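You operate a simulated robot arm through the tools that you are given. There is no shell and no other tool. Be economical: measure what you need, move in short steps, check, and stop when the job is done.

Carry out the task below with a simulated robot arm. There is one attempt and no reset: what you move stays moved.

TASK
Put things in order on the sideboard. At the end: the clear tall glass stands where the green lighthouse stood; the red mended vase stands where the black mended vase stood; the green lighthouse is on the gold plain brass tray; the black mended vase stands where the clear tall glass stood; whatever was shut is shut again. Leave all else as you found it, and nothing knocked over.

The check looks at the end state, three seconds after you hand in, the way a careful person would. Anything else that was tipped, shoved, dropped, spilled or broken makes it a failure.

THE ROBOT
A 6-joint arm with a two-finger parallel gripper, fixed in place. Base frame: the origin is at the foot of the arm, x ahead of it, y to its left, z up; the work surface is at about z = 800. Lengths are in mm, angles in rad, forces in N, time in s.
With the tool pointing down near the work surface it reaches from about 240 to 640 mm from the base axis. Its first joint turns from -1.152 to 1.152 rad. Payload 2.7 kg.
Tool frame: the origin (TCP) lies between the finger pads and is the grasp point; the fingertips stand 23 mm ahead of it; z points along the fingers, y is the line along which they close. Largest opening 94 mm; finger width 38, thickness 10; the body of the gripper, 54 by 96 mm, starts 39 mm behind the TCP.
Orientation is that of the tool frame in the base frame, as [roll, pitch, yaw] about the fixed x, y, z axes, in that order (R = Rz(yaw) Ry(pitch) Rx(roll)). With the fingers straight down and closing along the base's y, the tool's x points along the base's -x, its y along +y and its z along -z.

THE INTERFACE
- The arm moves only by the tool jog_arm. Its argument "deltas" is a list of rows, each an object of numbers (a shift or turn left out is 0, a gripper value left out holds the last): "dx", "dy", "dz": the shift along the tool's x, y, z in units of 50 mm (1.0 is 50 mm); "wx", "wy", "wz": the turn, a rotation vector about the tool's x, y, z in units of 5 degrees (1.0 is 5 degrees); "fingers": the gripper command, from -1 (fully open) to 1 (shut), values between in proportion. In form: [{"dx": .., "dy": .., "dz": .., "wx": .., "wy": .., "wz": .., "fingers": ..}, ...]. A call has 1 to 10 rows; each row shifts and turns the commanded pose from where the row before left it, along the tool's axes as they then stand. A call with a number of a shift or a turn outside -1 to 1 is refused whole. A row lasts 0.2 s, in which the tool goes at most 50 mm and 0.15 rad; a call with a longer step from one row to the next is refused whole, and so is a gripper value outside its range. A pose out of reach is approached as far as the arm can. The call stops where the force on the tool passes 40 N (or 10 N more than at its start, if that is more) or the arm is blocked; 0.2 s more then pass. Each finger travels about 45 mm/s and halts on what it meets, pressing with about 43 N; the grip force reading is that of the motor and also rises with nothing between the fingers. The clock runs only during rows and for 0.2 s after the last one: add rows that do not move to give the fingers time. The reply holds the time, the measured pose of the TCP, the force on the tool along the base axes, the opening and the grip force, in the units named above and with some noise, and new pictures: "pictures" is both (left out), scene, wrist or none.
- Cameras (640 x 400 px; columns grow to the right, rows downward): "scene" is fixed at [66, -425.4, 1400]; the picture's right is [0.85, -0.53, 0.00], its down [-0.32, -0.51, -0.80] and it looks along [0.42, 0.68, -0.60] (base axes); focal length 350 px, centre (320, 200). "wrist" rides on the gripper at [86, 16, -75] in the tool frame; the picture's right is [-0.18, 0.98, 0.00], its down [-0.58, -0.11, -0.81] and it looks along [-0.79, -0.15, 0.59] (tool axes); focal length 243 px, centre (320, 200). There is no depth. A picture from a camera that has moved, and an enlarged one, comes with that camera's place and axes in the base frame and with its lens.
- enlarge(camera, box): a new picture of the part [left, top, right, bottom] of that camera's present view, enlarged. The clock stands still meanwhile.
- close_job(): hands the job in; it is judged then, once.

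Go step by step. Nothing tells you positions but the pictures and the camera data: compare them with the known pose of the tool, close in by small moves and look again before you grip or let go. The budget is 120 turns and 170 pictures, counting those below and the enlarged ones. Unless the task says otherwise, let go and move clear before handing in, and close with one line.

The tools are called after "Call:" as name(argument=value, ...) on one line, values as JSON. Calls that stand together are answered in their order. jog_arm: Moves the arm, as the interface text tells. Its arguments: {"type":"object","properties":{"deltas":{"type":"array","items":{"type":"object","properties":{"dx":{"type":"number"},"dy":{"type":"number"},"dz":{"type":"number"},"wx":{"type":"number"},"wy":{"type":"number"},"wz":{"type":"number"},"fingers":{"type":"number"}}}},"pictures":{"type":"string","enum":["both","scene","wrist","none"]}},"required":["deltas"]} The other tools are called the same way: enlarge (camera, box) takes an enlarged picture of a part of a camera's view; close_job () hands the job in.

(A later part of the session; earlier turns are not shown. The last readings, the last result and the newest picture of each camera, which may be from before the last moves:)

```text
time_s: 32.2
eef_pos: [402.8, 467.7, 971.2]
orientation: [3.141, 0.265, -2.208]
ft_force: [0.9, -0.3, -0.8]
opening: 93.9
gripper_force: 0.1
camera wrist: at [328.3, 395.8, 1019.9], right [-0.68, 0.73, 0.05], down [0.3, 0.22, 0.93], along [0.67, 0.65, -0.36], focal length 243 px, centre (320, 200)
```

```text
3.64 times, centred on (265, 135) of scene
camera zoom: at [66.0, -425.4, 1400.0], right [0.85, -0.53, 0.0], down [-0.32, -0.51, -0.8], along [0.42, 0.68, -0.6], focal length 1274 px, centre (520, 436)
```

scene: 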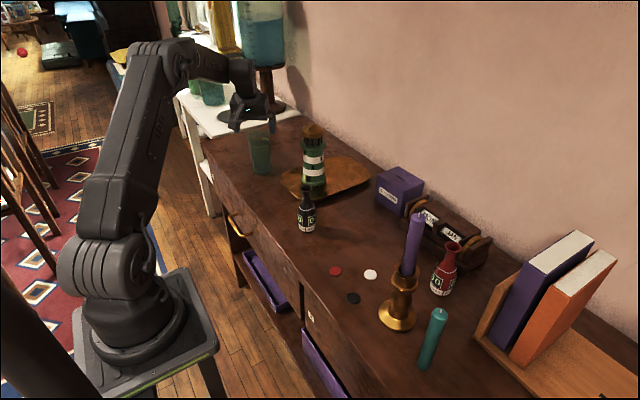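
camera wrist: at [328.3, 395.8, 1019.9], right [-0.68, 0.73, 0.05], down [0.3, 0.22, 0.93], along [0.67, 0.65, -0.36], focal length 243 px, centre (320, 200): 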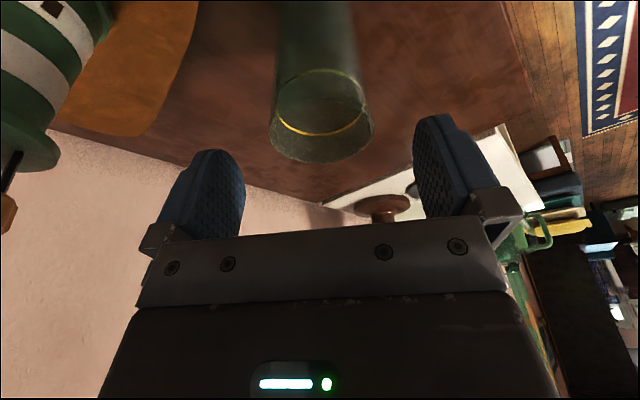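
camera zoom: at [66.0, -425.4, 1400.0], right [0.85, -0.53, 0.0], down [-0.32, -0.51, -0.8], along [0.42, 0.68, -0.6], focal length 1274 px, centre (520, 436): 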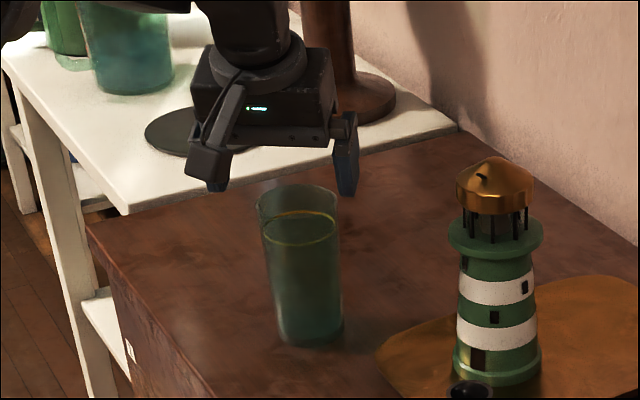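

Centred between the fingers. Descending 72 mm more, slowly.

Call:
jog_arm(deltas=[{"dz": 0.5}, {"dz": 0.5}, {"dz": 0.3}, {"dz": 0.14}, {}])

Call:
enlarge(camera="scene", box=[200, 80, 330, 190])

```text
time_s: 33.4
eef_pos: [412.9, 483.3, 902.5]
orientation: [-3.141, 0.265, -2.208]
ft_force: [-0.2, -0.8, 0.0]
opening: 94.0
gripper_force: 0.1
camera wrist: at [338.9, 411.2, 952.6], right [-0.68, 0.73, 0.05], down [0.3, 0.22, 0.93], along [0.67, 0.65, -0.36], focal length 243 px, centre (320, 200)
```

scene: 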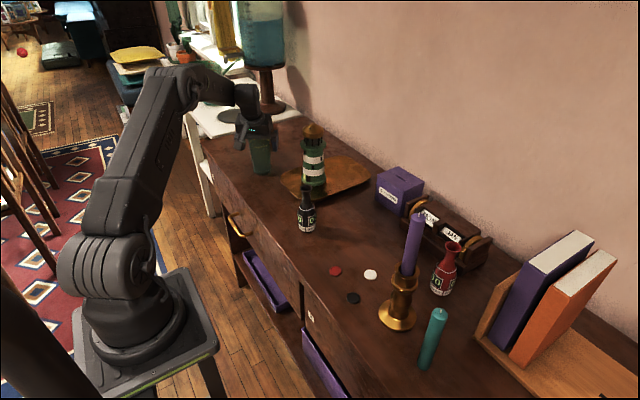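
wrist: 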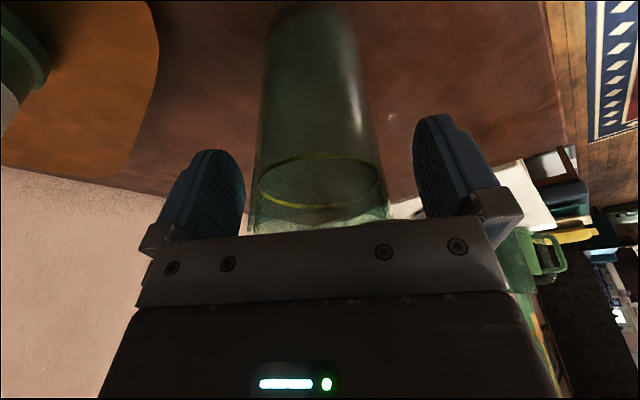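

```text
3.64 times, centred on (265, 135) of scene
camera zoom: at [66.0, -425.4, 1400.0], right [0.85, -0.53, 0.0], down [-0.32, -0.51, -0.8], along [0.42, 0.68, -0.6], focal length 1274 px, centre (520, 436)
```

zoom: 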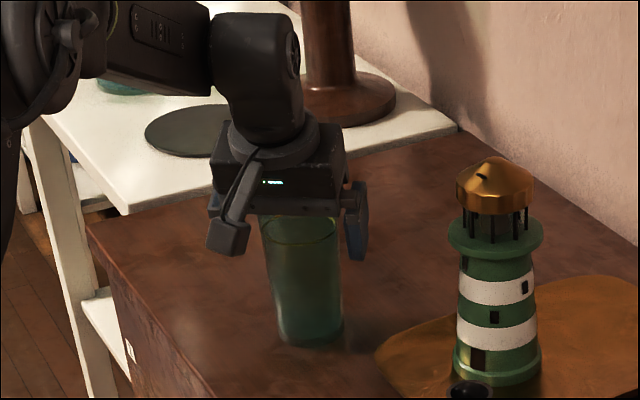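

Fingers straddle the upper glass. Closing.

Call:
jog_arm(deltas=[{"fingers": 0.0}, {"fingers": 0.2}, {"fingers": 0.4}, {"fingers": 0.7}, {"fingers": 1}, {}, {}])

```text
time_s: 35.0
eef_pos: [412.8, 484.1, 904.2]
orientation: [-3.141, 0.265, -2.208]
ft_force: [1.2, -2.8, 5.2]
opening: 64.5
gripper_force: 42.8
camera wrist: at [339.1, 411.0, 953.2], right [-0.68, 0.73, 0.05], down [0.3, 0.22, 0.93], along [0.67, 0.65, -0.36], focal length 243 px, centre (320, 200)
```

scene: 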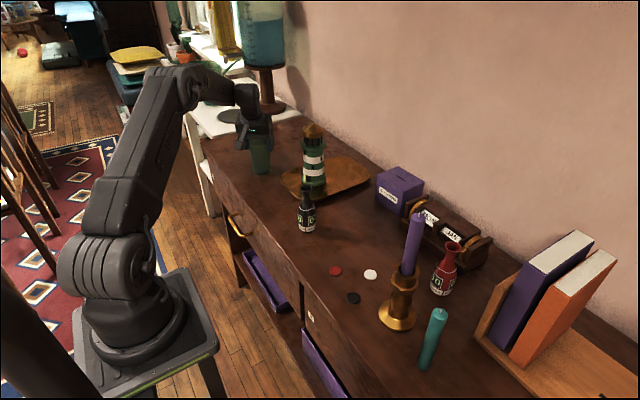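
wrist: 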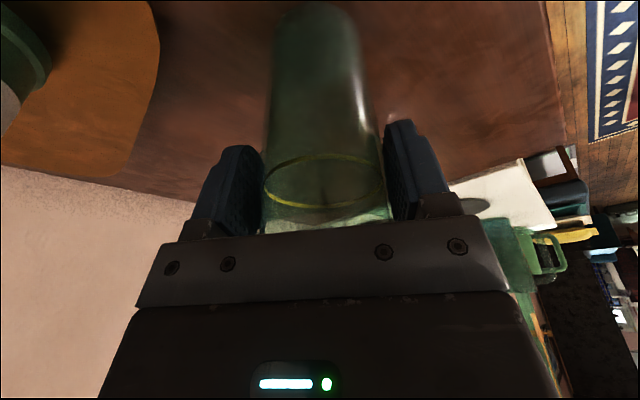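

Gripped at 64.5 mm. Test-lifting 8 mm slowly.

Call:
jog_arm(deltas=[{"dx": -0.02, "dz": -0.077}, {"dx": -0.02, "dz": -0.077}, {}, {}])

Call:
enlarge(camera="scene", box=[200, 80, 330, 190])

```text
time_s: 36.0
eef_pos: [413.1, 483.3, 912.1]
orientation: [3.141, 0.264, -2.208]
ft_force: [-0.8, -0.5, -1.9]
opening: 60.6
gripper_force: 43.0
camera wrist: at [338.8, 410.7, 960.8], right [-0.68, 0.73, 0.05], down [0.3, 0.22, 0.93], along [0.67, 0.65, -0.36], focal length 243 px, centre (320, 200)
```

scene: 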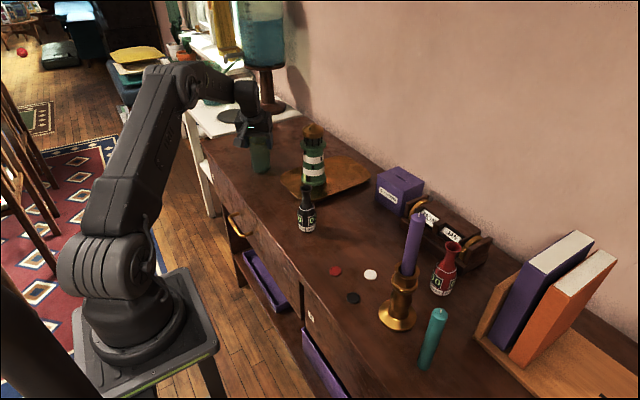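
wrist: 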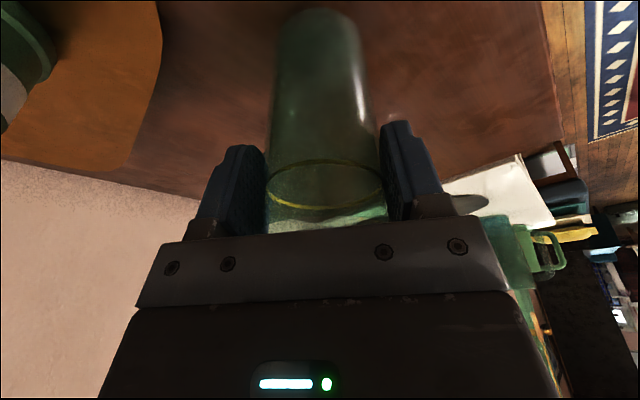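

```text
3.64 times, centred on (265, 135) of scene
camera zoom: at [66.0, -425.4, 1400.0], right [0.85, -0.53, 0.0], down [-0.32, -0.51, -0.8], along [0.42, 0.68, -0.6], focal length 1274 px, centre (520, 436)
```

zoom: 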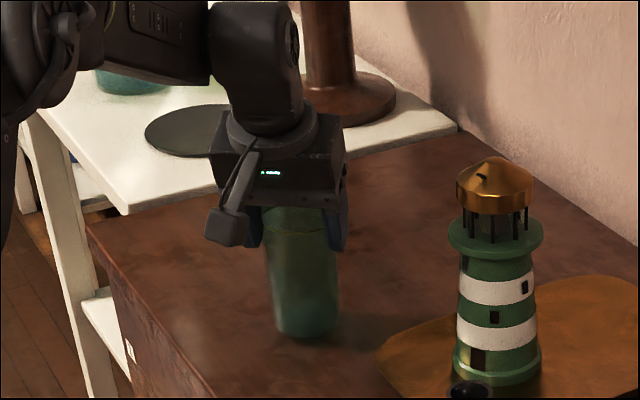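

It lifted fully, but the opening changed by 4 mm; waiting to see whether it is creeping.

Call:
jog_arm(deltas=[{}, {}, {}, {}, {}, {}], pictures="wrist")

```text
time_s: 37.4
eef_pos: [413.7, 482.9, 911.5]
orientation: [-3.141, 0.264, -2.209]
ft_force: [0.8, -0.1, -2.3]
opening: 60.9
gripper_force: 42.5
camera wrist: at [338.8, 410.8, 960.7], right [-0.68, 0.73, 0.05], down [0.3, 0.22, 0.93], along [0.67, 0.65, -0.36], focal length 243 px, centre (320, 200)
```

wrist: 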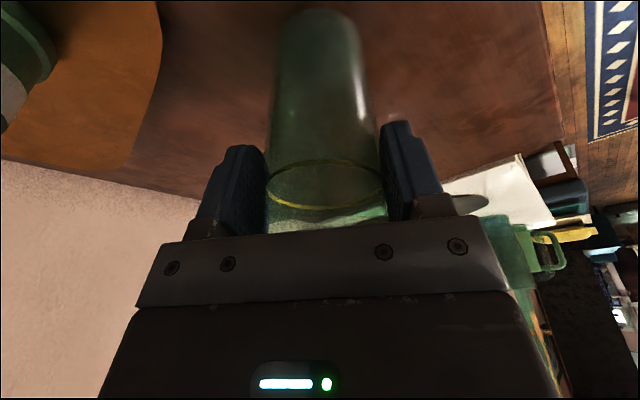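

Stable now. Lifting 130 mm smoothly and keeping level.

Call:
jog_arm(deltas=[{"dx": -0.04, "dz": -0.145}, {"dx": -0.08, "dz": -0.29}, {"dx": -0.1, "dz": -0.386}, {"dx": -0.105, "dz": -0.386}, {"dx": -0.105, "dz": -0.386}, {"dx": -0.105, "dz": -0.386}, {"dx": -0.08, "dz": -0.3}, {"dx": -0.065, "dz": -0.23}, {}])

```text
time_s: 39.4
eef_pos: [413.0, 482.7, 1039.9]
orientation: [3.141, 0.266, -2.207]
ft_force: [0.4, 0.3, -2.1]
opening: 60.5
gripper_force: 42.6
camera wrist: at [338.6, 410.0, 1089.9], right [-0.68, 0.73, 0.05], down [0.3, 0.22, 0.93], along [0.67, 0.65, -0.36], focal length 243 px, centre (320, 200)
```

scene: 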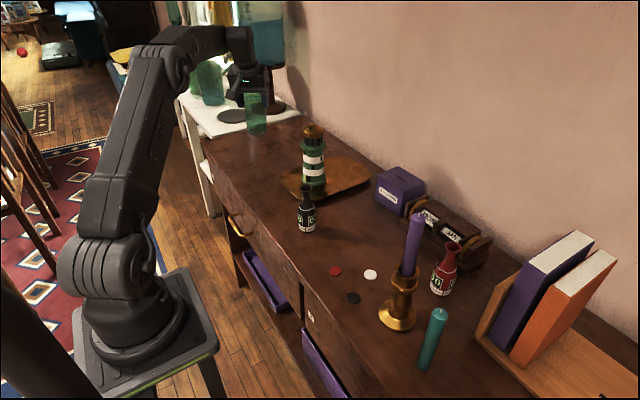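
wrist: 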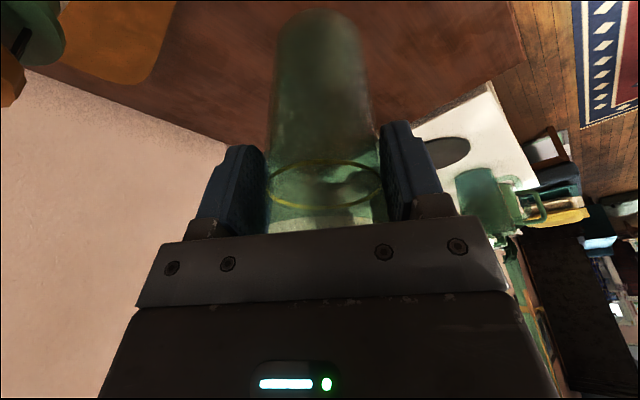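

Carrying the glass back along a line that clears the lighthouse, smoothly.

Call:
jog_arm(deltas=[{"dx": 0.157, "dy": -0.104, "dz": -0.043}, {"dx": 0.314, "dy": -0.208, "dz": -0.085}, {"dx": 0.361, "dy": -0.239, "dz": -0.098}, {"dx": 0.361, "dy": -0.239, "dz": -0.098}, {"dx": 0.361, "dy": -0.239, "dz": -0.098}, {"dx": 0.361, "dy": -0.239, "dz": -0.098}, {"dx": 0.361, "dy": -0.239, "dz": -0.098}, {"dx": 0.361, "dy": -0.239, "dz": -0.098}, {"dx": 0.345, "dy": -0.229, "dz": -0.094}, {"dx": 0.157, "dy": -0.104, "dz": -0.043}], pictures="none")

Call:
enlarge(camera="scene", box=[210, 60, 410, 240])

```text
time_s: 41.6
eef_pos: [399.8, 290.5, 1039.5]
orientation: [3.141, 0.265, -2.207]
ft_force: [-0.7, -0.2, -1.5]
opening: 59.9
gripper_force: 42.9
```

```text
2.22 times, centred on (310, 150) of scene
camera zoom: at [66.0, -425.4, 1400.0], right [0.85, -0.53, 0.0], down [-0.32, -0.51, -0.8], along [0.42, 0.68, -0.6], focal length 779 px, centre (342, 311)
```

zoom: 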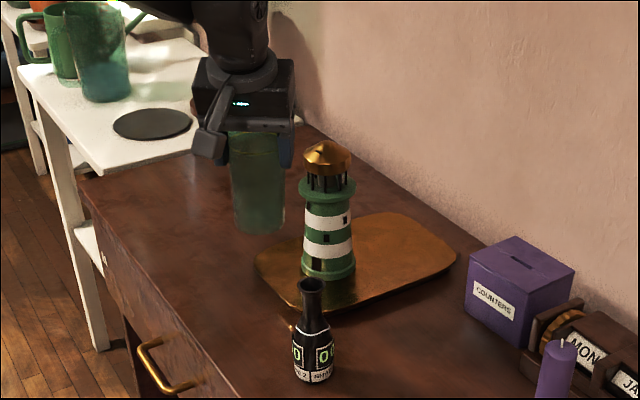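

Glass is upright and clear. Second leg to above the lighthouse's old spot, turning the tool back.

Call:
jog_arm(deltas=[{"dx": 0.162, "dy": -0.458, "dz": -0.044, "wx": 0.209, "wz": 0.772}, {"dx": 0.131, "dy": -0.468, "dz": -0.035, "wx": 0.209, "wz": 0.772}, {"dx": 0.099, "dy": -0.476, "dz": -0.027, "wx": 0.209, "wz": 0.772}, {"dx": 0.067, "dy": -0.482, "dz": -0.018, "wx": 0.209, "wz": 0.772}, {"dx": 0.034, "dy": -0.486, "dz": -0.009, "wx": 0.209, "wz": 0.772}, {"dx": 0.001, "dy": -0.487, "dz": 0.0, "wx": 0.209, "wz": 0.772}, {"dx": -0.032, "dy": -0.486, "dz": 0.009, "wx": 0.209, "wz": 0.772}, {"dx": -0.064, "dy": -0.483, "dz": 0.017, "wx": 0.209, "wz": 0.772}, {"dx": -0.097, "dy": -0.477, "dz": 0.026, "wx": 0.209, "wz": 0.772}, {"dx": -0.128, "dy": -0.469, "dz": 0.035, "wx": 0.209, "wz": 0.772}])

Call:
enlarge(camera="scene", box=[290, 90, 450, 240])

```text
time_s: 43.8
eef_pos: [533.4, 86.4, 1040.9]
orientation: [-3.141, 0.265, -2.909]
ft_force: [-0.4, 0.0, -2.2]
opening: 60.2
gripper_force: 42.9
camera wrist: at [429.3, 79.4, 1090.2], right [-0.06, 1.0, 0.05], down [0.37, -0.02, 0.93], along [0.93, 0.07, -0.36], focal length 243 px, centre (320, 200)
```

scene: 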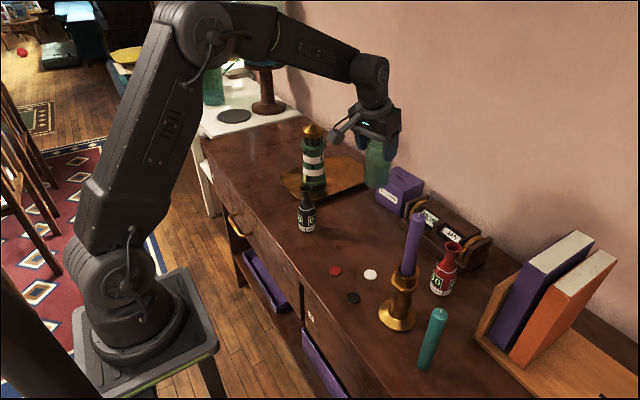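
wrist: 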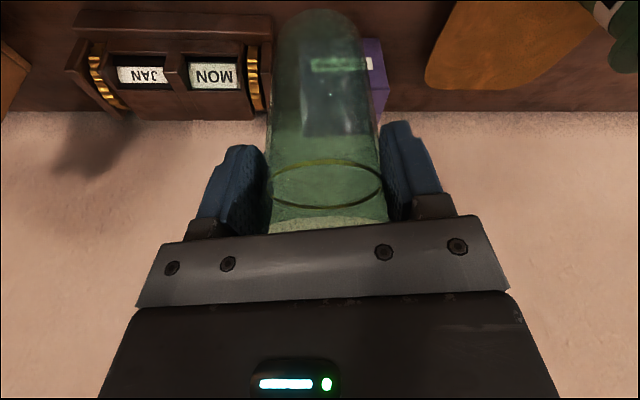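

```text
2.67 times, centred on (370, 165) of scene
camera zoom: at [66.0, -425.4, 1400.0], right [0.85, -0.53, 0.0], down [-0.32, -0.51, -0.8], along [0.42, 0.68, -0.6], focal length 934 px, centre (187, 293)
```

zoom: 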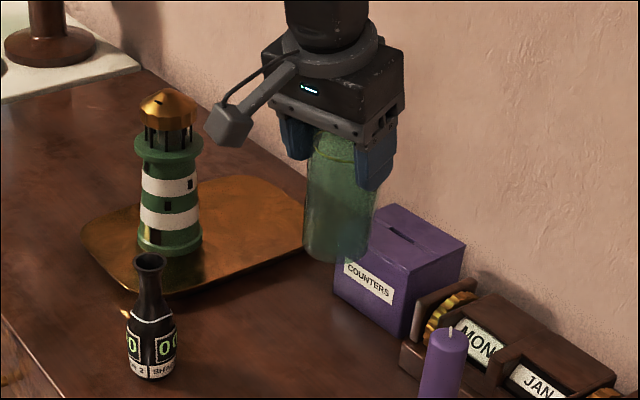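

Above the spot. Lowering 115 mm smoothly, then I'll compare with the lighthouse's old footprint.

Call:
jog_arm(deltas=[{"dx": 0.05, "dz": 0.193}, {"dx": 0.09, "dz": 0.328}, {"dx": 0.104, "dz": 0.386}, {"dx": 0.104, "dz": 0.386}, {"dx": 0.104, "dz": 0.386}, {"dx": 0.09, "dz": 0.328}, {"dx": 0.058, "dz": 0.213}, {}], pictures="wrist")

Call:
enlarge(camera="scene", box=[200, 100, 420, 240])

```text
time_s: 45.6
eef_pos: [532.4, 86.8, 925.0]
orientation: [3.141, 0.262, -2.905]
ft_force: [0.0, 0.6, -2.1]
opening: 60.2
gripper_force: 42.7
camera wrist: at [429.9, 79.2, 975.2], right [-0.06, 1.0, 0.05], down [0.37, -0.02, 0.93], along [0.93, 0.07, -0.36], focal length 243 px, centre (320, 200)
```

wrist: 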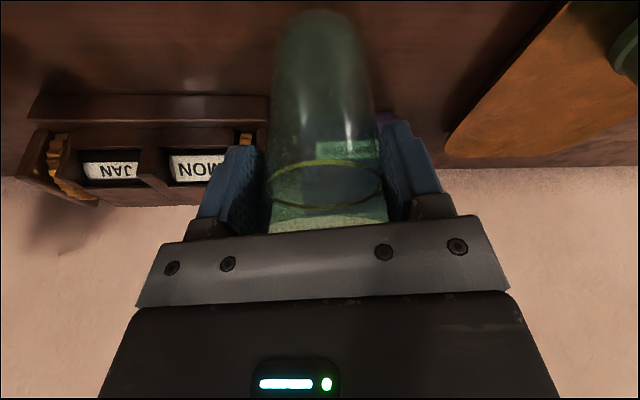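

```text
2.86 times, centred on (310, 170) of scene
camera zoom: at [66.0, -425.4, 1400.0], right [0.85, -0.53, 0.0], down [-0.32, -0.51, -0.8], along [0.42, 0.68, -0.6], focal length 1001 px, centre (349, 286)
```

zoom: 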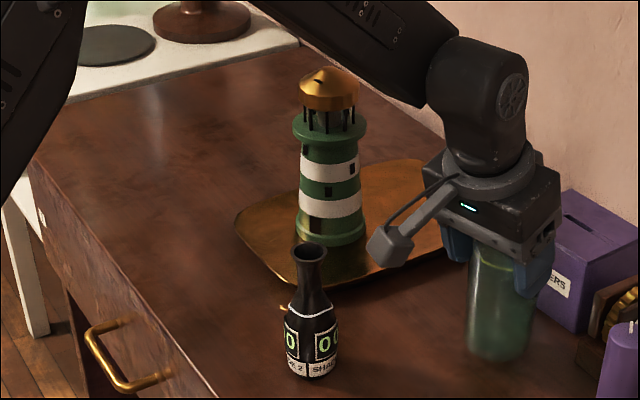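

It would land about 6 mm too far in +x, so I'll correct that, then lower to contact slowly.

Call:
jog_arm(deltas=[{"dx": 0.112, "dy": 0.028, "dz": -0.03}, {"dx": 0.05, "dz": 0.193}, {"dx": 0.026, "dz": 0.097}, {"dx": 0.013, "dz": 0.048}, {}], pictures="none")

Call:
enlarge(camera="scene", box=[200, 100, 420, 240])

```text
time_s: 46.8
eef_pos: [527.8, 87.7, 908.6]
orientation: [3.14, 0.264, -2.907]
ft_force: [0.1, 0.2, -2.4]
opening: 60.1
gripper_force: 43.2
```

```text
2.86 times, centred on (310, 170) of scene
camera zoom: at [66.0, -425.4, 1400.0], right [0.85, -0.53, 0.0], down [-0.32, -0.51, -0.8], along [0.42, 0.68, -0.6], focal length 1001 px, centre (349, 286)
```

zoom: 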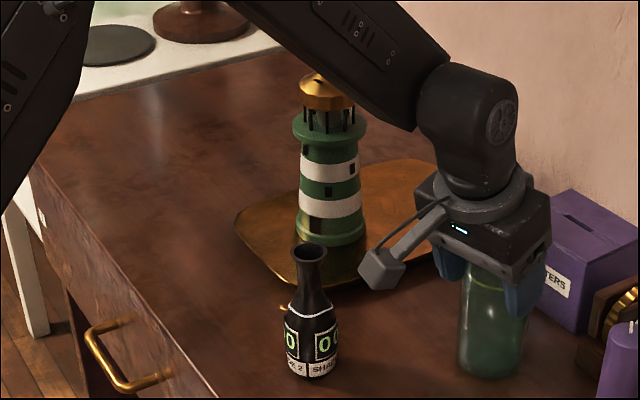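

Footprint now coincides with the old spot. Lowering 2–3 mm at a time until contact.

Call:
jog_arm(deltas=[{"dx": 0.013, "dz": 0.048}, {}, {"dx": 0.01, "dz": 0.039}, {}], pictures="none")

```text
time_s: 47.8
eef_pos: [527.6, 90.0, 905.0]
orientation: [3.141, 0.265, -2.905]
ft_force: [-2.5, -0.1, 4.5]
opening: 60.2
gripper_force: 43.2
```

Contact. Opening slowly and checking before withdrawing.

Call:
jog_arm(deltas=[{"fingers": 0.25}, {"fingers": 0.1}, {"fingers": -0.1}, {"fingers": -1}, {}, {}], pictures="wrist")

Call:
enlarge(camera="scene", box=[200, 100, 420, 240])

```text
time_s: 49.2
eef_pos: [527.4, 88.6, 905.0]
orientation: [3.141, 0.265, -2.907]
ft_force: [-0.2, -0.6, -0.4]
opening: 94.0
gripper_force: 0.0
camera wrist: at [423.4, 80.1, 953.4], right [-0.06, 1.0, 0.05], down [0.37, -0.02, 0.93], along [0.93, 0.07, -0.36], focal length 243 px, centre (320, 200)
```

wrist: 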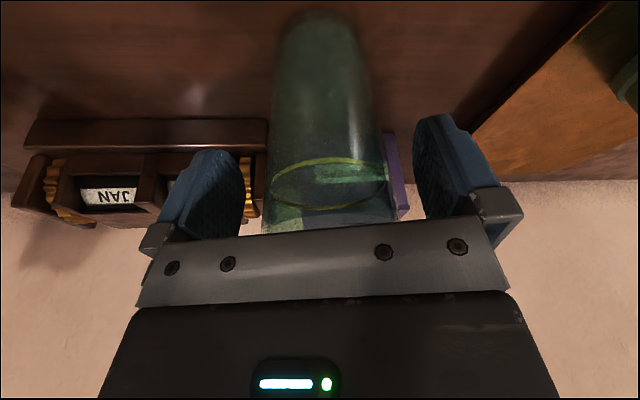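

```text
2.86 times, centred on (310, 170) of scene
camera zoom: at [66.0, -425.4, 1400.0], right [0.85, -0.53, 0.0], down [-0.32, -0.51, -0.8], along [0.42, 0.68, -0.6], focal length 1001 px, centre (349, 286)
```

zoom: 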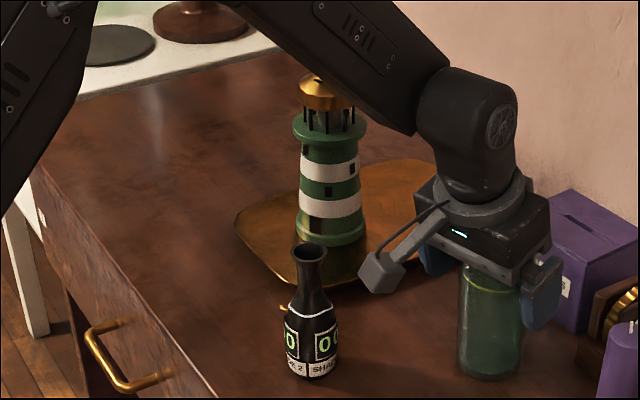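

The glass stands on the old lighthouse spot, unspilled. Withdrawing along the tool axis and up.

Call:
jog_arm(deltas=[{"dz": -0.3}, {"dz": -0.7}, {"dz": -0.9}, {"dz": -0.9}, {"wx": -0.26, "wz": -0.965}, {"wx": -0.26, "wz": -0.965}, {"wx": -0.26, "wz": -0.965}, {"wx": -0.26, "wz": -0.965}, {"wx": -0.26, "wz": -0.965}, {"wx": -0.26, "wz": -0.965}], pictures="none")

Call:
enlarge(camera="scene", box=[200, 100, 420, 240])

```text
time_s: 51.4
eef_pos: [491.3, 80.6, 1038.7]
orientation: [3.141, 0.263, -2.381]
ft_force: [-0.1, 0.8, 0.7]
opening: 94.0
gripper_force: 0.1
```

```text
2.86 times, centred on (310, 170) of scene
camera zoom: at [66.0, -425.4, 1400.0], right [0.85, -0.53, 0.0], down [-0.32, -0.51, -0.8], along [0.42, 0.68, -0.6], focal length 1001 px, centre (349, 286)
```

zoom: 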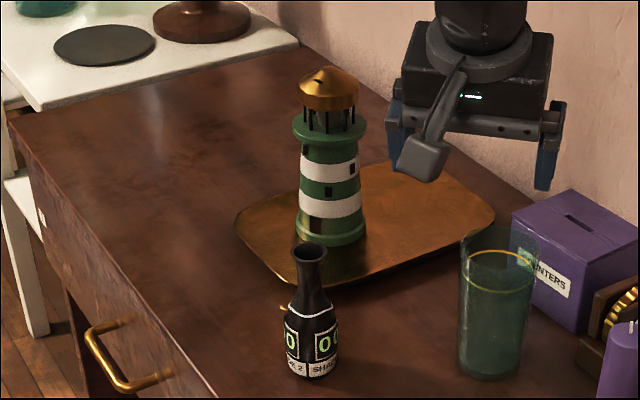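

Glass placed well. Tilting to 40° and moving to the black vase pre-approach point.

Call:
jog_arm(deltas=[{"wy": -1}, {"wy": -1}, {"wy": -1}, {"wy": -1}, {"wy": -1}, {"dx": 0.68, "dy": 0.648, "dz": 0.113}, {"dx": 0.68, "dy": 0.648, "dz": 0.113}, {"dx": 0.68, "dy": 0.648, "dz": 0.113}, {"dx": 0.68, "dy": 0.648, "dz": 0.113}, {}])

```text
time_s: 53.6
eef_pos: [336.8, 112.3, 936.2]
orientation: [-3.141, 0.701, -2.382]
ft_force: [-1.1, -0.8, 0.2]
opening: 94.1
gripper_force: 0.1
camera wrist: at [242.8, 44.6, 936.4], right [-0.57, 0.81, 0.12], down [0.02, -0.13, 0.99], along [0.82, 0.57, 0.06], focal length 243 px, centre (320, 200)
```

scene: 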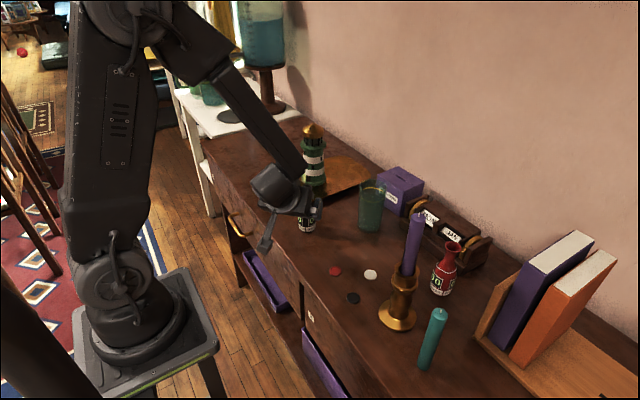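
wrist: 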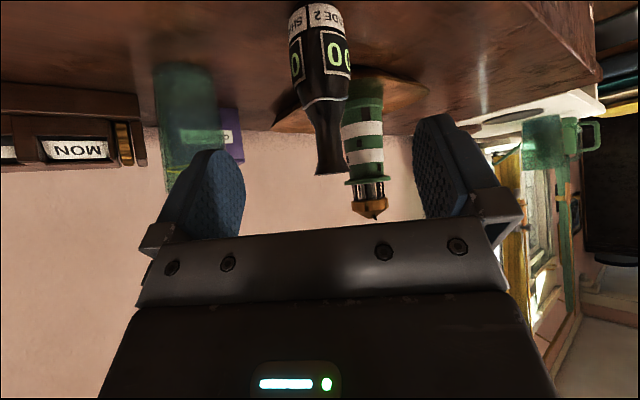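

Vase is centred on the approach line. Advancing 85 mm along the tool axis.

Call:
jog_arm(deltas=[{"dz": 0.6}, {"dz": 0.6}, {"dz": 0.5}, {}])

Call:
enlarge(camera="scene", box=[250, 160, 370, 250])

```text
time_s: 54.6
eef_pos: [376.5, 149.1, 867.9]
orientation: [-3.139, 0.699, -2.383]
ft_force: [-0.1, -0.4, 0.1]
opening: 94.1
gripper_force: 0.2
camera wrist: at [283.4, 82.3, 869.7], right [-0.57, 0.81, 0.12], down [0.02, -0.13, 0.99], along [0.82, 0.57, 0.06], focal length 243 px, centre (320, 200)
```

scene: 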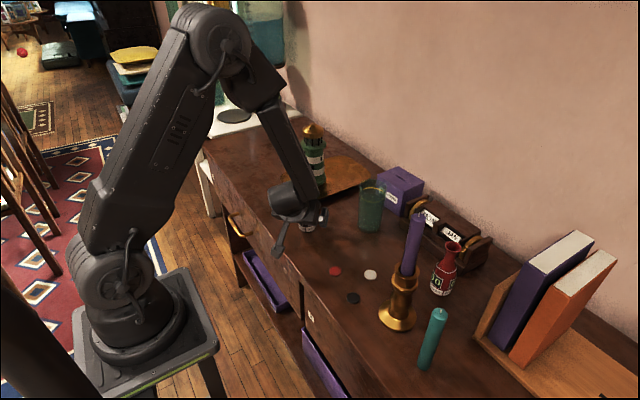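
wrist: 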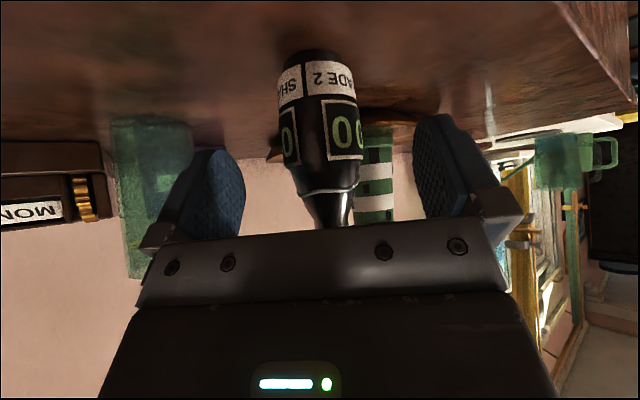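

```text
4.44 times, centred on (310, 205) of scene
camera zoom: at [66.0, -425.4, 1400.0], right [0.85, -0.53, 0.0], down [-0.32, -0.51, -0.8], along [0.42, 0.68, -0.6], focal length 1557 px, centre (364, 178)
```

zoom: 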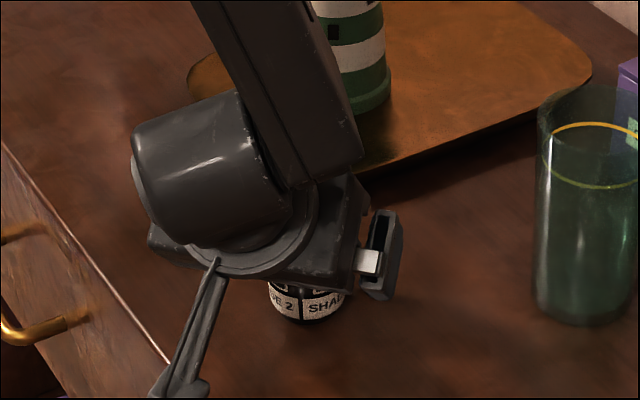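

Clear so far. Advancing the final 34 mm in small steps.

Call:
jog_arm(deltas=[{"dz": 0.3}, {"dz": 0.25}, {"dz": 0.13}, {}])

Call:
enlarge(camera="scene", box=[250, 160, 370, 250])

```text
time_s: 55.6
eef_pos: [394.2, 165.0, 842.6]
orientation: [3.141, 0.7, -2.382]
ft_force: [0.0, 0.3, -0.5]
opening: 93.9
gripper_force: 0.1
camera wrist: at [299.8, 97.3, 843.7], right [-0.57, 0.81, 0.12], down [0.02, -0.13, 0.99], along [0.82, 0.57, 0.06], focal length 243 px, centre (320, 200)
```

scene: 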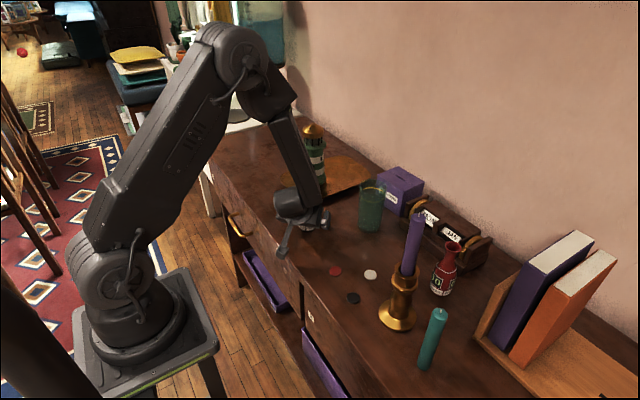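
wrist: 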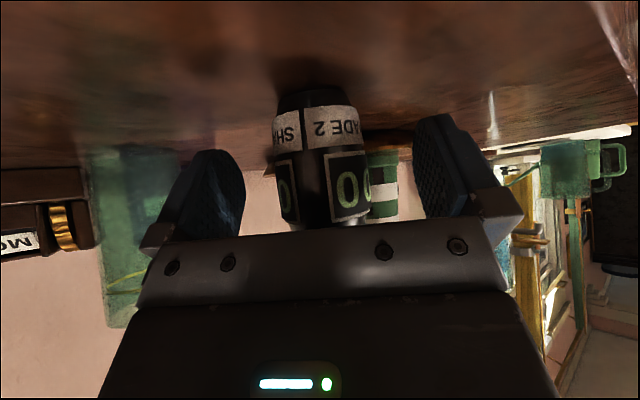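

```text
4.44 times, centred on (310, 205) of scene
camera zoom: at [66.0, -425.4, 1400.0], right [0.85, -0.53, 0.0], down [-0.32, -0.51, -0.8], along [0.42, 0.68, -0.6], focal length 1557 px, centre (364, 178)
```

zoom: 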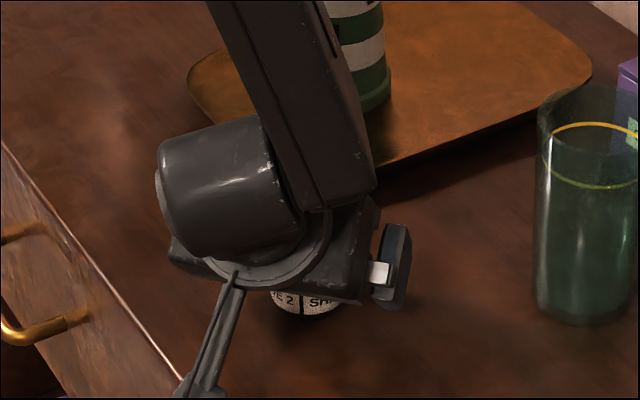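

No contact and the pads straddle the body below the seam. Closing.

Call:
jog_arm(deltas=[{"fingers": 0.2}, {"fingers": 0.3}, {"fingers": 0.4}, {"fingers": 0.7}, {"fingers": 1}, {}, {}, {}], pictures="wrist")

```text
time_s: 57.4
eef_pos: [393.4, 163.4, 842.3]
orientation: [-3.14, 0.699, -2.383]
ft_force: [-0.7, 0.7, 0.7]
opening: 43.5
gripper_force: 43.1
camera wrist: at [299.7, 97.2, 843.9], right [-0.57, 0.81, 0.12], down [0.02, -0.13, 0.99], along [0.82, 0.57, 0.06], focal length 243 px, centre (320, 200)
```

wrist: 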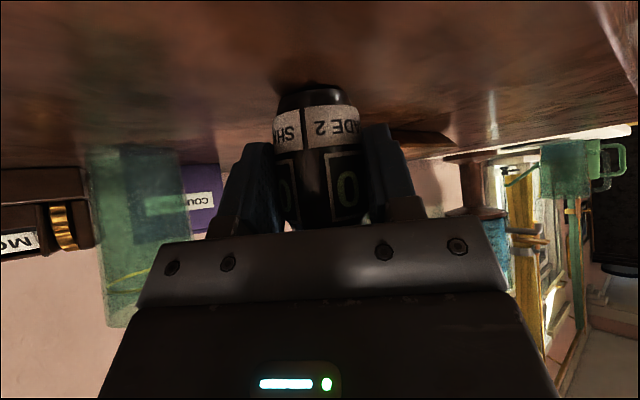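

Gripped at 43.5 mm. Lifting 10 mm, then 40 mm.

Call:
jog_arm(deltas=[{"dx": -0.064, "dz": -0.077}, {"dx": -0.064, "dz": -0.077}, {}, {"dx": -0.17, "dz": -0.2}, {"dx": -0.26, "dz": -0.306}, {"dx": -0.26, "dz": -0.306}, {}])

Call:
enlarge(camera="scene", box=[230, 120, 370, 240])

```text
time_s: 59.0
eef_pos: [393.0, 163.7, 907.0]
orientation: [-3.14, 0.699, -2.383]
ft_force: [0.8, -0.2, -1.8]
opening: 43.2
gripper_force: 43.5
camera wrist: at [299.4, 97.2, 907.7], right [-0.57, 0.81, 0.12], down [0.02, -0.13, 0.99], along [0.82, 0.57, 0.06], focal length 243 px, centre (320, 200)
```

scene: 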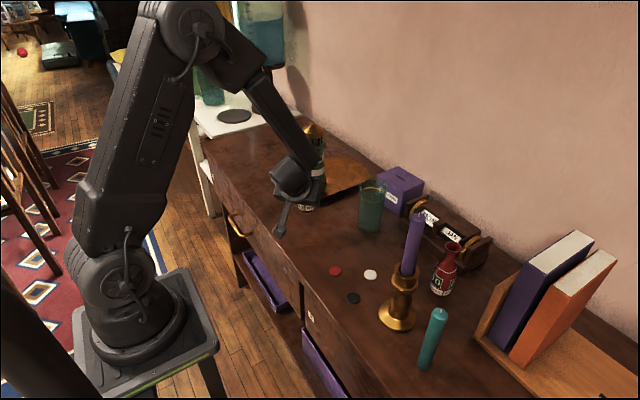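
wrist: 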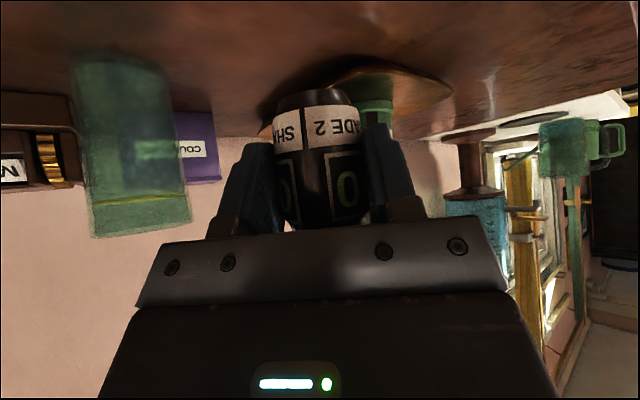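

```text
3.33 times, centred on (300, 180) of scene
camera zoom: at [66.0, -425.4, 1400.0], right [0.85, -0.53, 0.0], down [-0.32, -0.51, -0.8], along [0.42, 0.68, -0.6], focal length 1168 px, centre (387, 267)
```

zoom: 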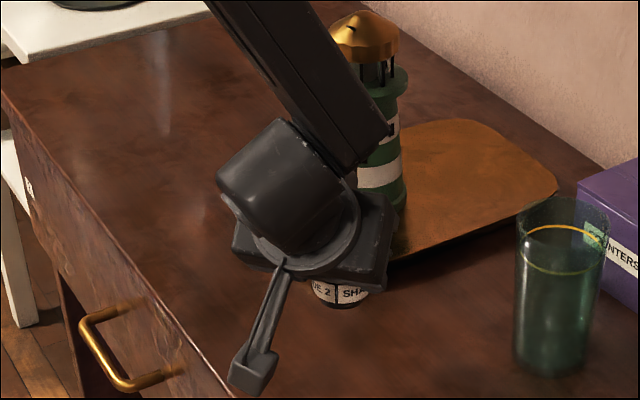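

Held securely. Moving along an arc inside of the lighthouse toward the old glass spot, first leg.

Call:
jog_arm(deltas=[{"dx": -0.31, "dy": 0.532, "dz": 0.26, "wx": -0.3215, "wz": -0.383}, {"dx": -0.328, "dy": 0.514, "dz": 0.275, "wx": -0.3215, "wz": -0.383}, {"dx": -0.345, "dy": 0.494, "dz": 0.289, "wx": -0.3215, "wz": -0.383}, {"dx": -0.36, "dy": 0.474, "dz": 0.302, "wx": -0.3215, "wz": -0.383}, {"dx": -0.377, "dy": 0.454, "dz": 0.316, "wx": -0.3215, "wz": -0.383}], pictures="scene")

```text
time_s: 60.2
eef_pos: [375.6, 330.4, 906.4]
orientation: [-3.141, 0.699, -2.163]
ft_force: [-0.8, -0.2, -0.9]
opening: 43.4
gripper_force: 42.9
```

scene: 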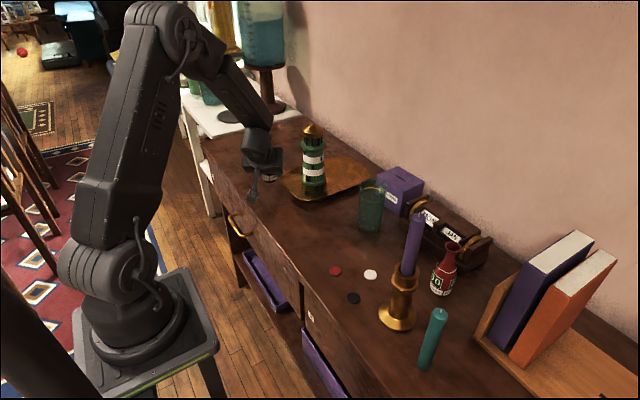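

Clear of the lighthouse. Second leg.

Call:
jog_arm(deltas=[{"dx": -0.441, "dy": 0.204, "dz": 0.37, "wx": -0.3215, "wz": -0.383}, {"dx": -0.447, "dy": 0.18, "dz": 0.375, "wx": -0.3215, "wz": -0.383}, {"dx": -0.453, "dy": 0.154, "dz": 0.381, "wx": -0.3215, "wz": -0.383}, {"dx": -0.458, "dy": 0.128, "dz": 0.384, "wx": -0.3215, "wz": -0.383}, {"dx": -0.461, "dy": 0.102, "dz": 0.387, "wx": -0.3215, "wz": -0.383}, {}])

Call:
enlarge(camera="scene", box=[200, 80, 330, 190])

```text
time_s: 61.6
eef_pos: [412.6, 479.2, 906.0]
orientation: [3.141, 0.7, -1.943]
ft_force: [-1.3, 1.0, -0.9]
opening: 43.2
gripper_force: 43.4
camera wrist: at [356.1, 379.2, 907.2], right [-0.86, 0.49, 0.12], down [0.07, -0.11, 0.99], along [0.5, 0.87, 0.06], focal length 243 px, centre (320, 200)
```

scene: 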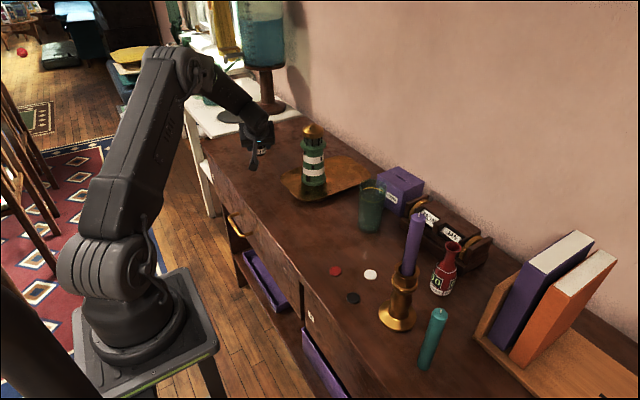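
wrist: 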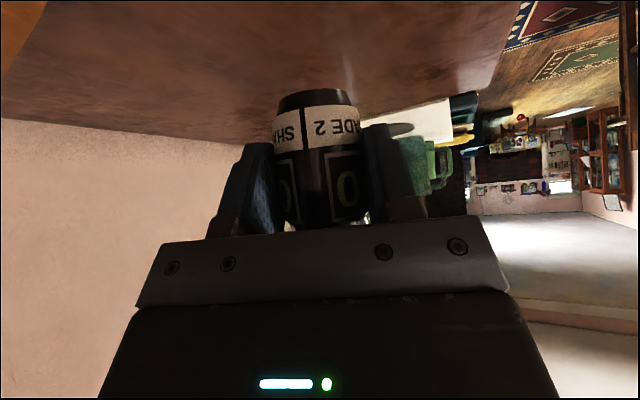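

```text
3.64 times, centred on (265, 135) of scene
camera zoom: at [66.0, -425.4, 1400.0], right [0.85, -0.53, 0.0], down [-0.32, -0.51, -0.8], along [0.42, 0.68, -0.6], focal length 1274 px, centre (520, 436)
```

zoom: 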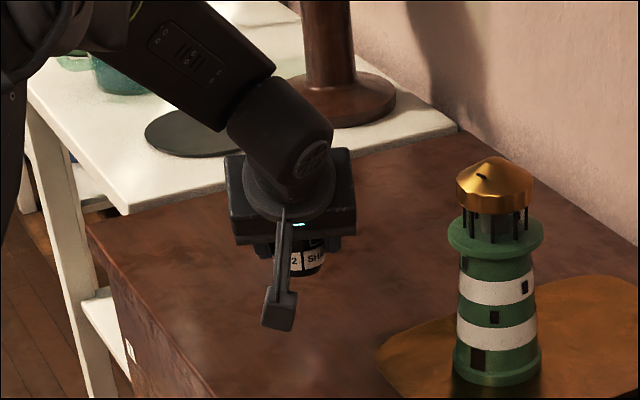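

Over the old glass spot. Lowering 57 mm, then a check.

Call:
jog_arm(deltas=[{"dx": 0.18, "dz": 0.215}, {"dx": 0.25, "dz": 0.3}, {"dx": 0.2, "dz": 0.238}, {"dx": 0.1, "dz": 0.12}, {}], pictures="none")

Call:
enlarge(camera="scene", box=[200, 80, 330, 190])

```text
time_s: 62.8
eef_pos: [412.5, 478.7, 850.1]
orientation: [-3.138, 0.698, -1.944]
ft_force: [0.1, 0.0, -1.4]
opening: 42.9
gripper_force: 42.9
```

```text
3.64 times, centred on (265, 135) of scene
camera zoom: at [66.0, -425.4, 1400.0], right [0.85, -0.53, 0.0], down [-0.32, -0.51, -0.8], along [0.42, 0.68, -0.6], focal length 1274 px, centre (520, 436)
```

zoom: 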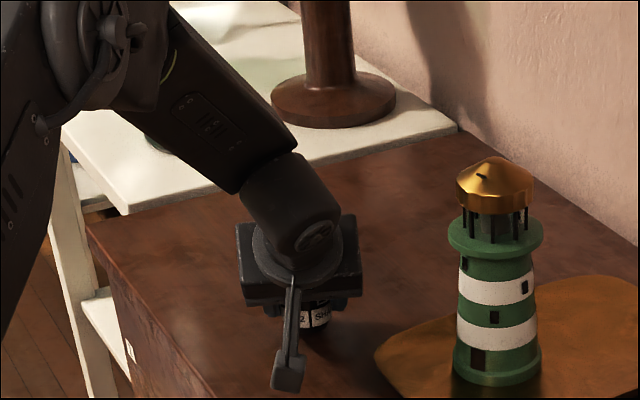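

Alignment with the old glass footprint is good. Lowering the last millimetres to contact.

Call:
jog_arm(deltas=[{"dx": 0.058, "dz": 0.069}, {}, {"dx": 0.026, "dz": 0.031}, {}], pictures="none")

```text
time_s: 63.8
eef_pos: [412.2, 479.0, 842.7]
orientation: [-3.139, 0.699, -1.945]
ft_force: [-0.6, -0.1, -0.9]
opening: 43.4
gripper_force: 43.2
```

Call:
jog_arm(deltas=[{"dx": 0.015, "dz": 0.018}, {}, {}], pictures="none")

```text
time_s: 64.6
eef_pos: [412.7, 479.2, 843.0]
orientation: [-3.141, 0.702, -1.944]
ft_force: [-1.0, -0.2, 3.8]
opening: 43.5
gripper_force: 42.9
```

Contact made. Opening and retreating along the tool axis.

Call:
jog_arm(deltas=[{"fingers": 0.4}, {"fingers": 0.2}, {"fingers": -1}, {}, {}, {}, {"dz": -0.4}, {"dz": -0.7}, {"dz": -0.8}, {"dz": -0.8}], pictures="wrist")

Call:
enlarge(camera="scene", box=[200, 80, 330, 190])

```text
time_s: 66.8
eef_pos: [380.4, 395.2, 945.7]
orientation: [3.141, 0.699, -1.944]
ft_force: [0.1, -0.4, -1.4]
opening: 93.9
gripper_force: 0.0
camera wrist: at [323.1, 295.3, 946.1], right [-0.86, 0.49, 0.12], down [0.07, -0.11, 0.99], along [0.5, 0.86, 0.06], focal length 243 px, centre (320, 200)
```

wrist: 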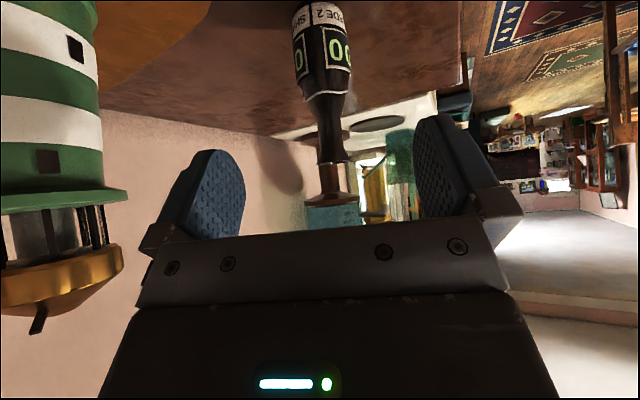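

```text
3.64 times, centred on (265, 135) of scene
camera zoom: at [66.0, -425.4, 1400.0], right [0.85, -0.53, 0.0], down [-0.32, -0.51, -0.8], along [0.42, 0.68, -0.6], focal length 1274 px, centre (520, 436)
```

zoom: 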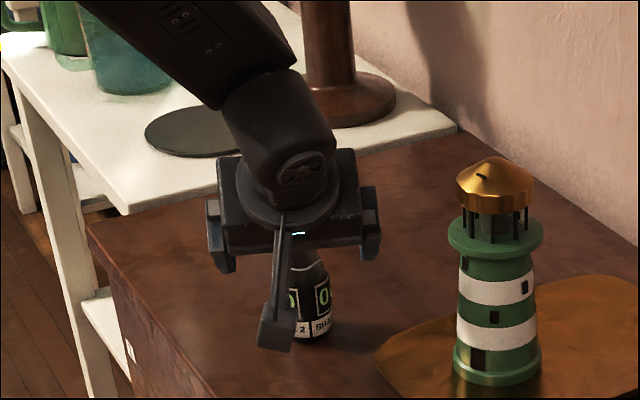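

The black vase stands where the glass was. Next is the red vase at about (540,-151): I'll come from the left-front (azimuth −50°) to stay off the candlestick at (414,-157). First rise and reduce the tilt.

Call:
jog_arm(deltas=[{"dx": -0.51, "dz": -0.61}, {"dx": -0.51, "dz": -0.61}, {"dx": -0.51, "dz": -0.61}, {"wy": 1}, {"wy": 1}, {"wy": 1}, {"wy": 1}, {}], pictures="scene")

```text
time_s: 68.6
eef_pos: [381.0, 398.3, 1064.8]
orientation: [-3.14, 0.352, -1.943]
ft_force: [0.5, -0.2, -0.5]
opening: 94.0
gripper_force: 0.0
```

scene: 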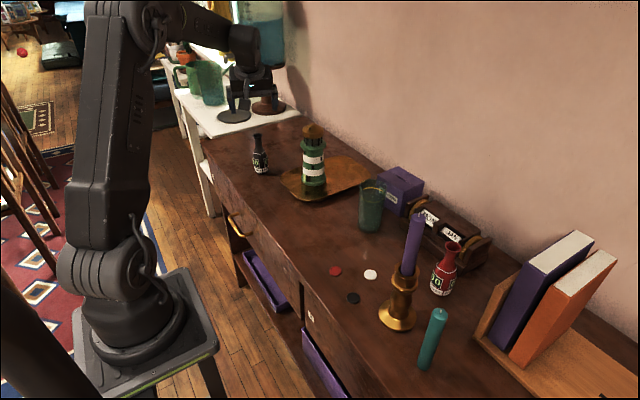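

Everything stands well. Transit at height toward the right side while turning.

Call:
jog_arm(deltas=[{"dx": 0.578, "dy": -0.282, "dz": -0.2125, "wx": 0.345, "wz": 0.939}, {"dx": 0.552, "dy": -0.336, "dz": -0.203, "wx": 0.345, "wz": 0.939}, {"dx": 0.522, "dy": -0.386, "dz": -0.192, "wx": 0.345, "wz": 0.939}, {"dx": 0.488, "dy": -0.432, "dz": -0.179, "wx": 0.345, "wz": 0.939}, {"dx": 0.453, "dy": -0.476, "dz": -0.166, "wx": 0.345, "wz": 0.939}, {"dx": 0.411, "dy": -0.516, "dz": -0.151, "wx": 0.345, "wz": 0.939}, {"dx": 0.368, "dy": -0.552, "dz": -0.135, "wx": 0.345, "wz": 0.939}, {"dx": 0.321, "dy": -0.584, "dz": -0.118, "wx": 0.345, "wz": 0.939}, {"dx": 0.272, "dy": -0.612, "dz": -0.1, "wx": 0.345, "wz": 0.939}, {"dx": 0.222, "dy": -0.636, "dz": -0.081, "wx": 0.345, "wz": 0.939}], pictures="none")

Call:
jog_arm(deltas=[{"wx": 0.345, "wz": 0.939}, {"wx": 0.345, "wz": 0.939}, {"wx": 0.345, "wz": 0.939}, {"wx": 0.345, "wz": 0.939}, {"wx": 0.345, "wz": 0.939}, {"wx": 0.345, "wz": 0.939}, {"wx": 0.345, "wz": 0.939}, {"wx": 0.345, "wz": 0.939}, {"wx": 0.345, "wz": 0.939}, {"wx": 0.345, "wz": 0.939}], pictures="scene")

```text
time_s: 70.8
eef_pos: [400.5, 60.6, 1064.0]
orientation: [3.141, 0.352, -2.817]
ft_force: [-0.8, -0.4, -0.7]
opening: 94.1
gripper_force: 0.1
```

```text
time_s: 73.0
eef_pos: [399.6, 59.0, 1065.3]
orientation: [-3.141, 0.353, 2.592]
ft_force: [0.6, -0.6, -0.4]
opening: 94.0
gripper_force: 0.0
```

scene: 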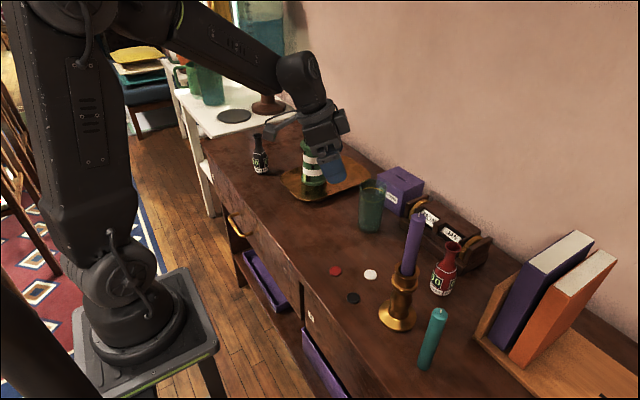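

Azimuth −31° reached. Turning to −50° and tilting to 40°, fingers to about 75 mm.

Call:
jog_arm(deltas=[{"wx": 0.319, "wz": 0.869, "fingers": -0.6}, {"wx": 0.319, "wz": 0.869}, {"wx": 0.319, "wz": 0.869}, {"wx": 0.319, "wz": 0.869}, {"wy": -1}, {"wy": -1}, {"wy": -1}, {"wy": -1}, {}])

```text
time_s: 75.0
eef_pos: [400.3, 59.4, 1064.7]
orientation: [-3.14, 0.702, 2.268]
ft_force: [0.6, -0.1, 0.1]
opening: 75.2
gripper_force: 0.1
camera wrist: at [339.5, 157.3, 1065.4], right [0.84, 0.53, 0.12], down [-0.13, -0.01, 0.99], along [0.52, -0.85, 0.06], focal length 243 px, centre (320, 200)
```

scene: 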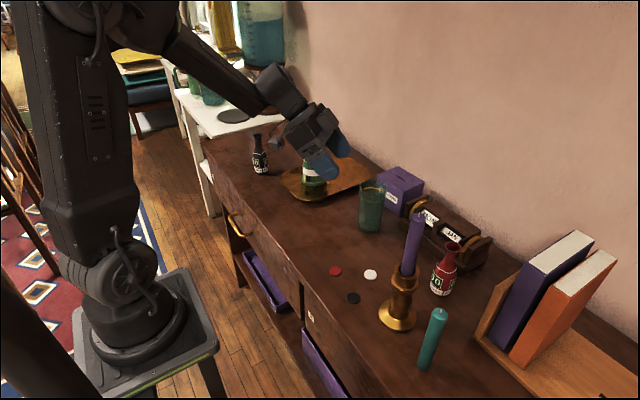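
wrist: 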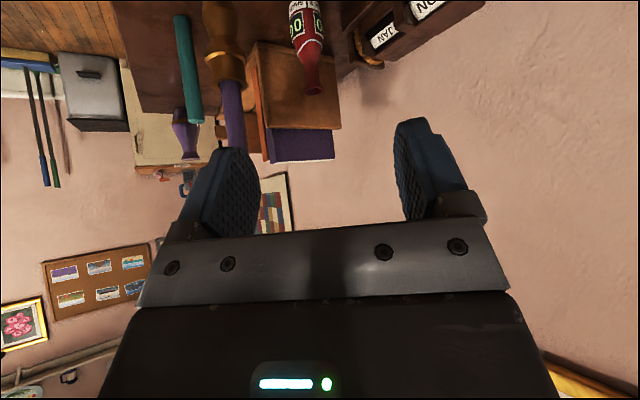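

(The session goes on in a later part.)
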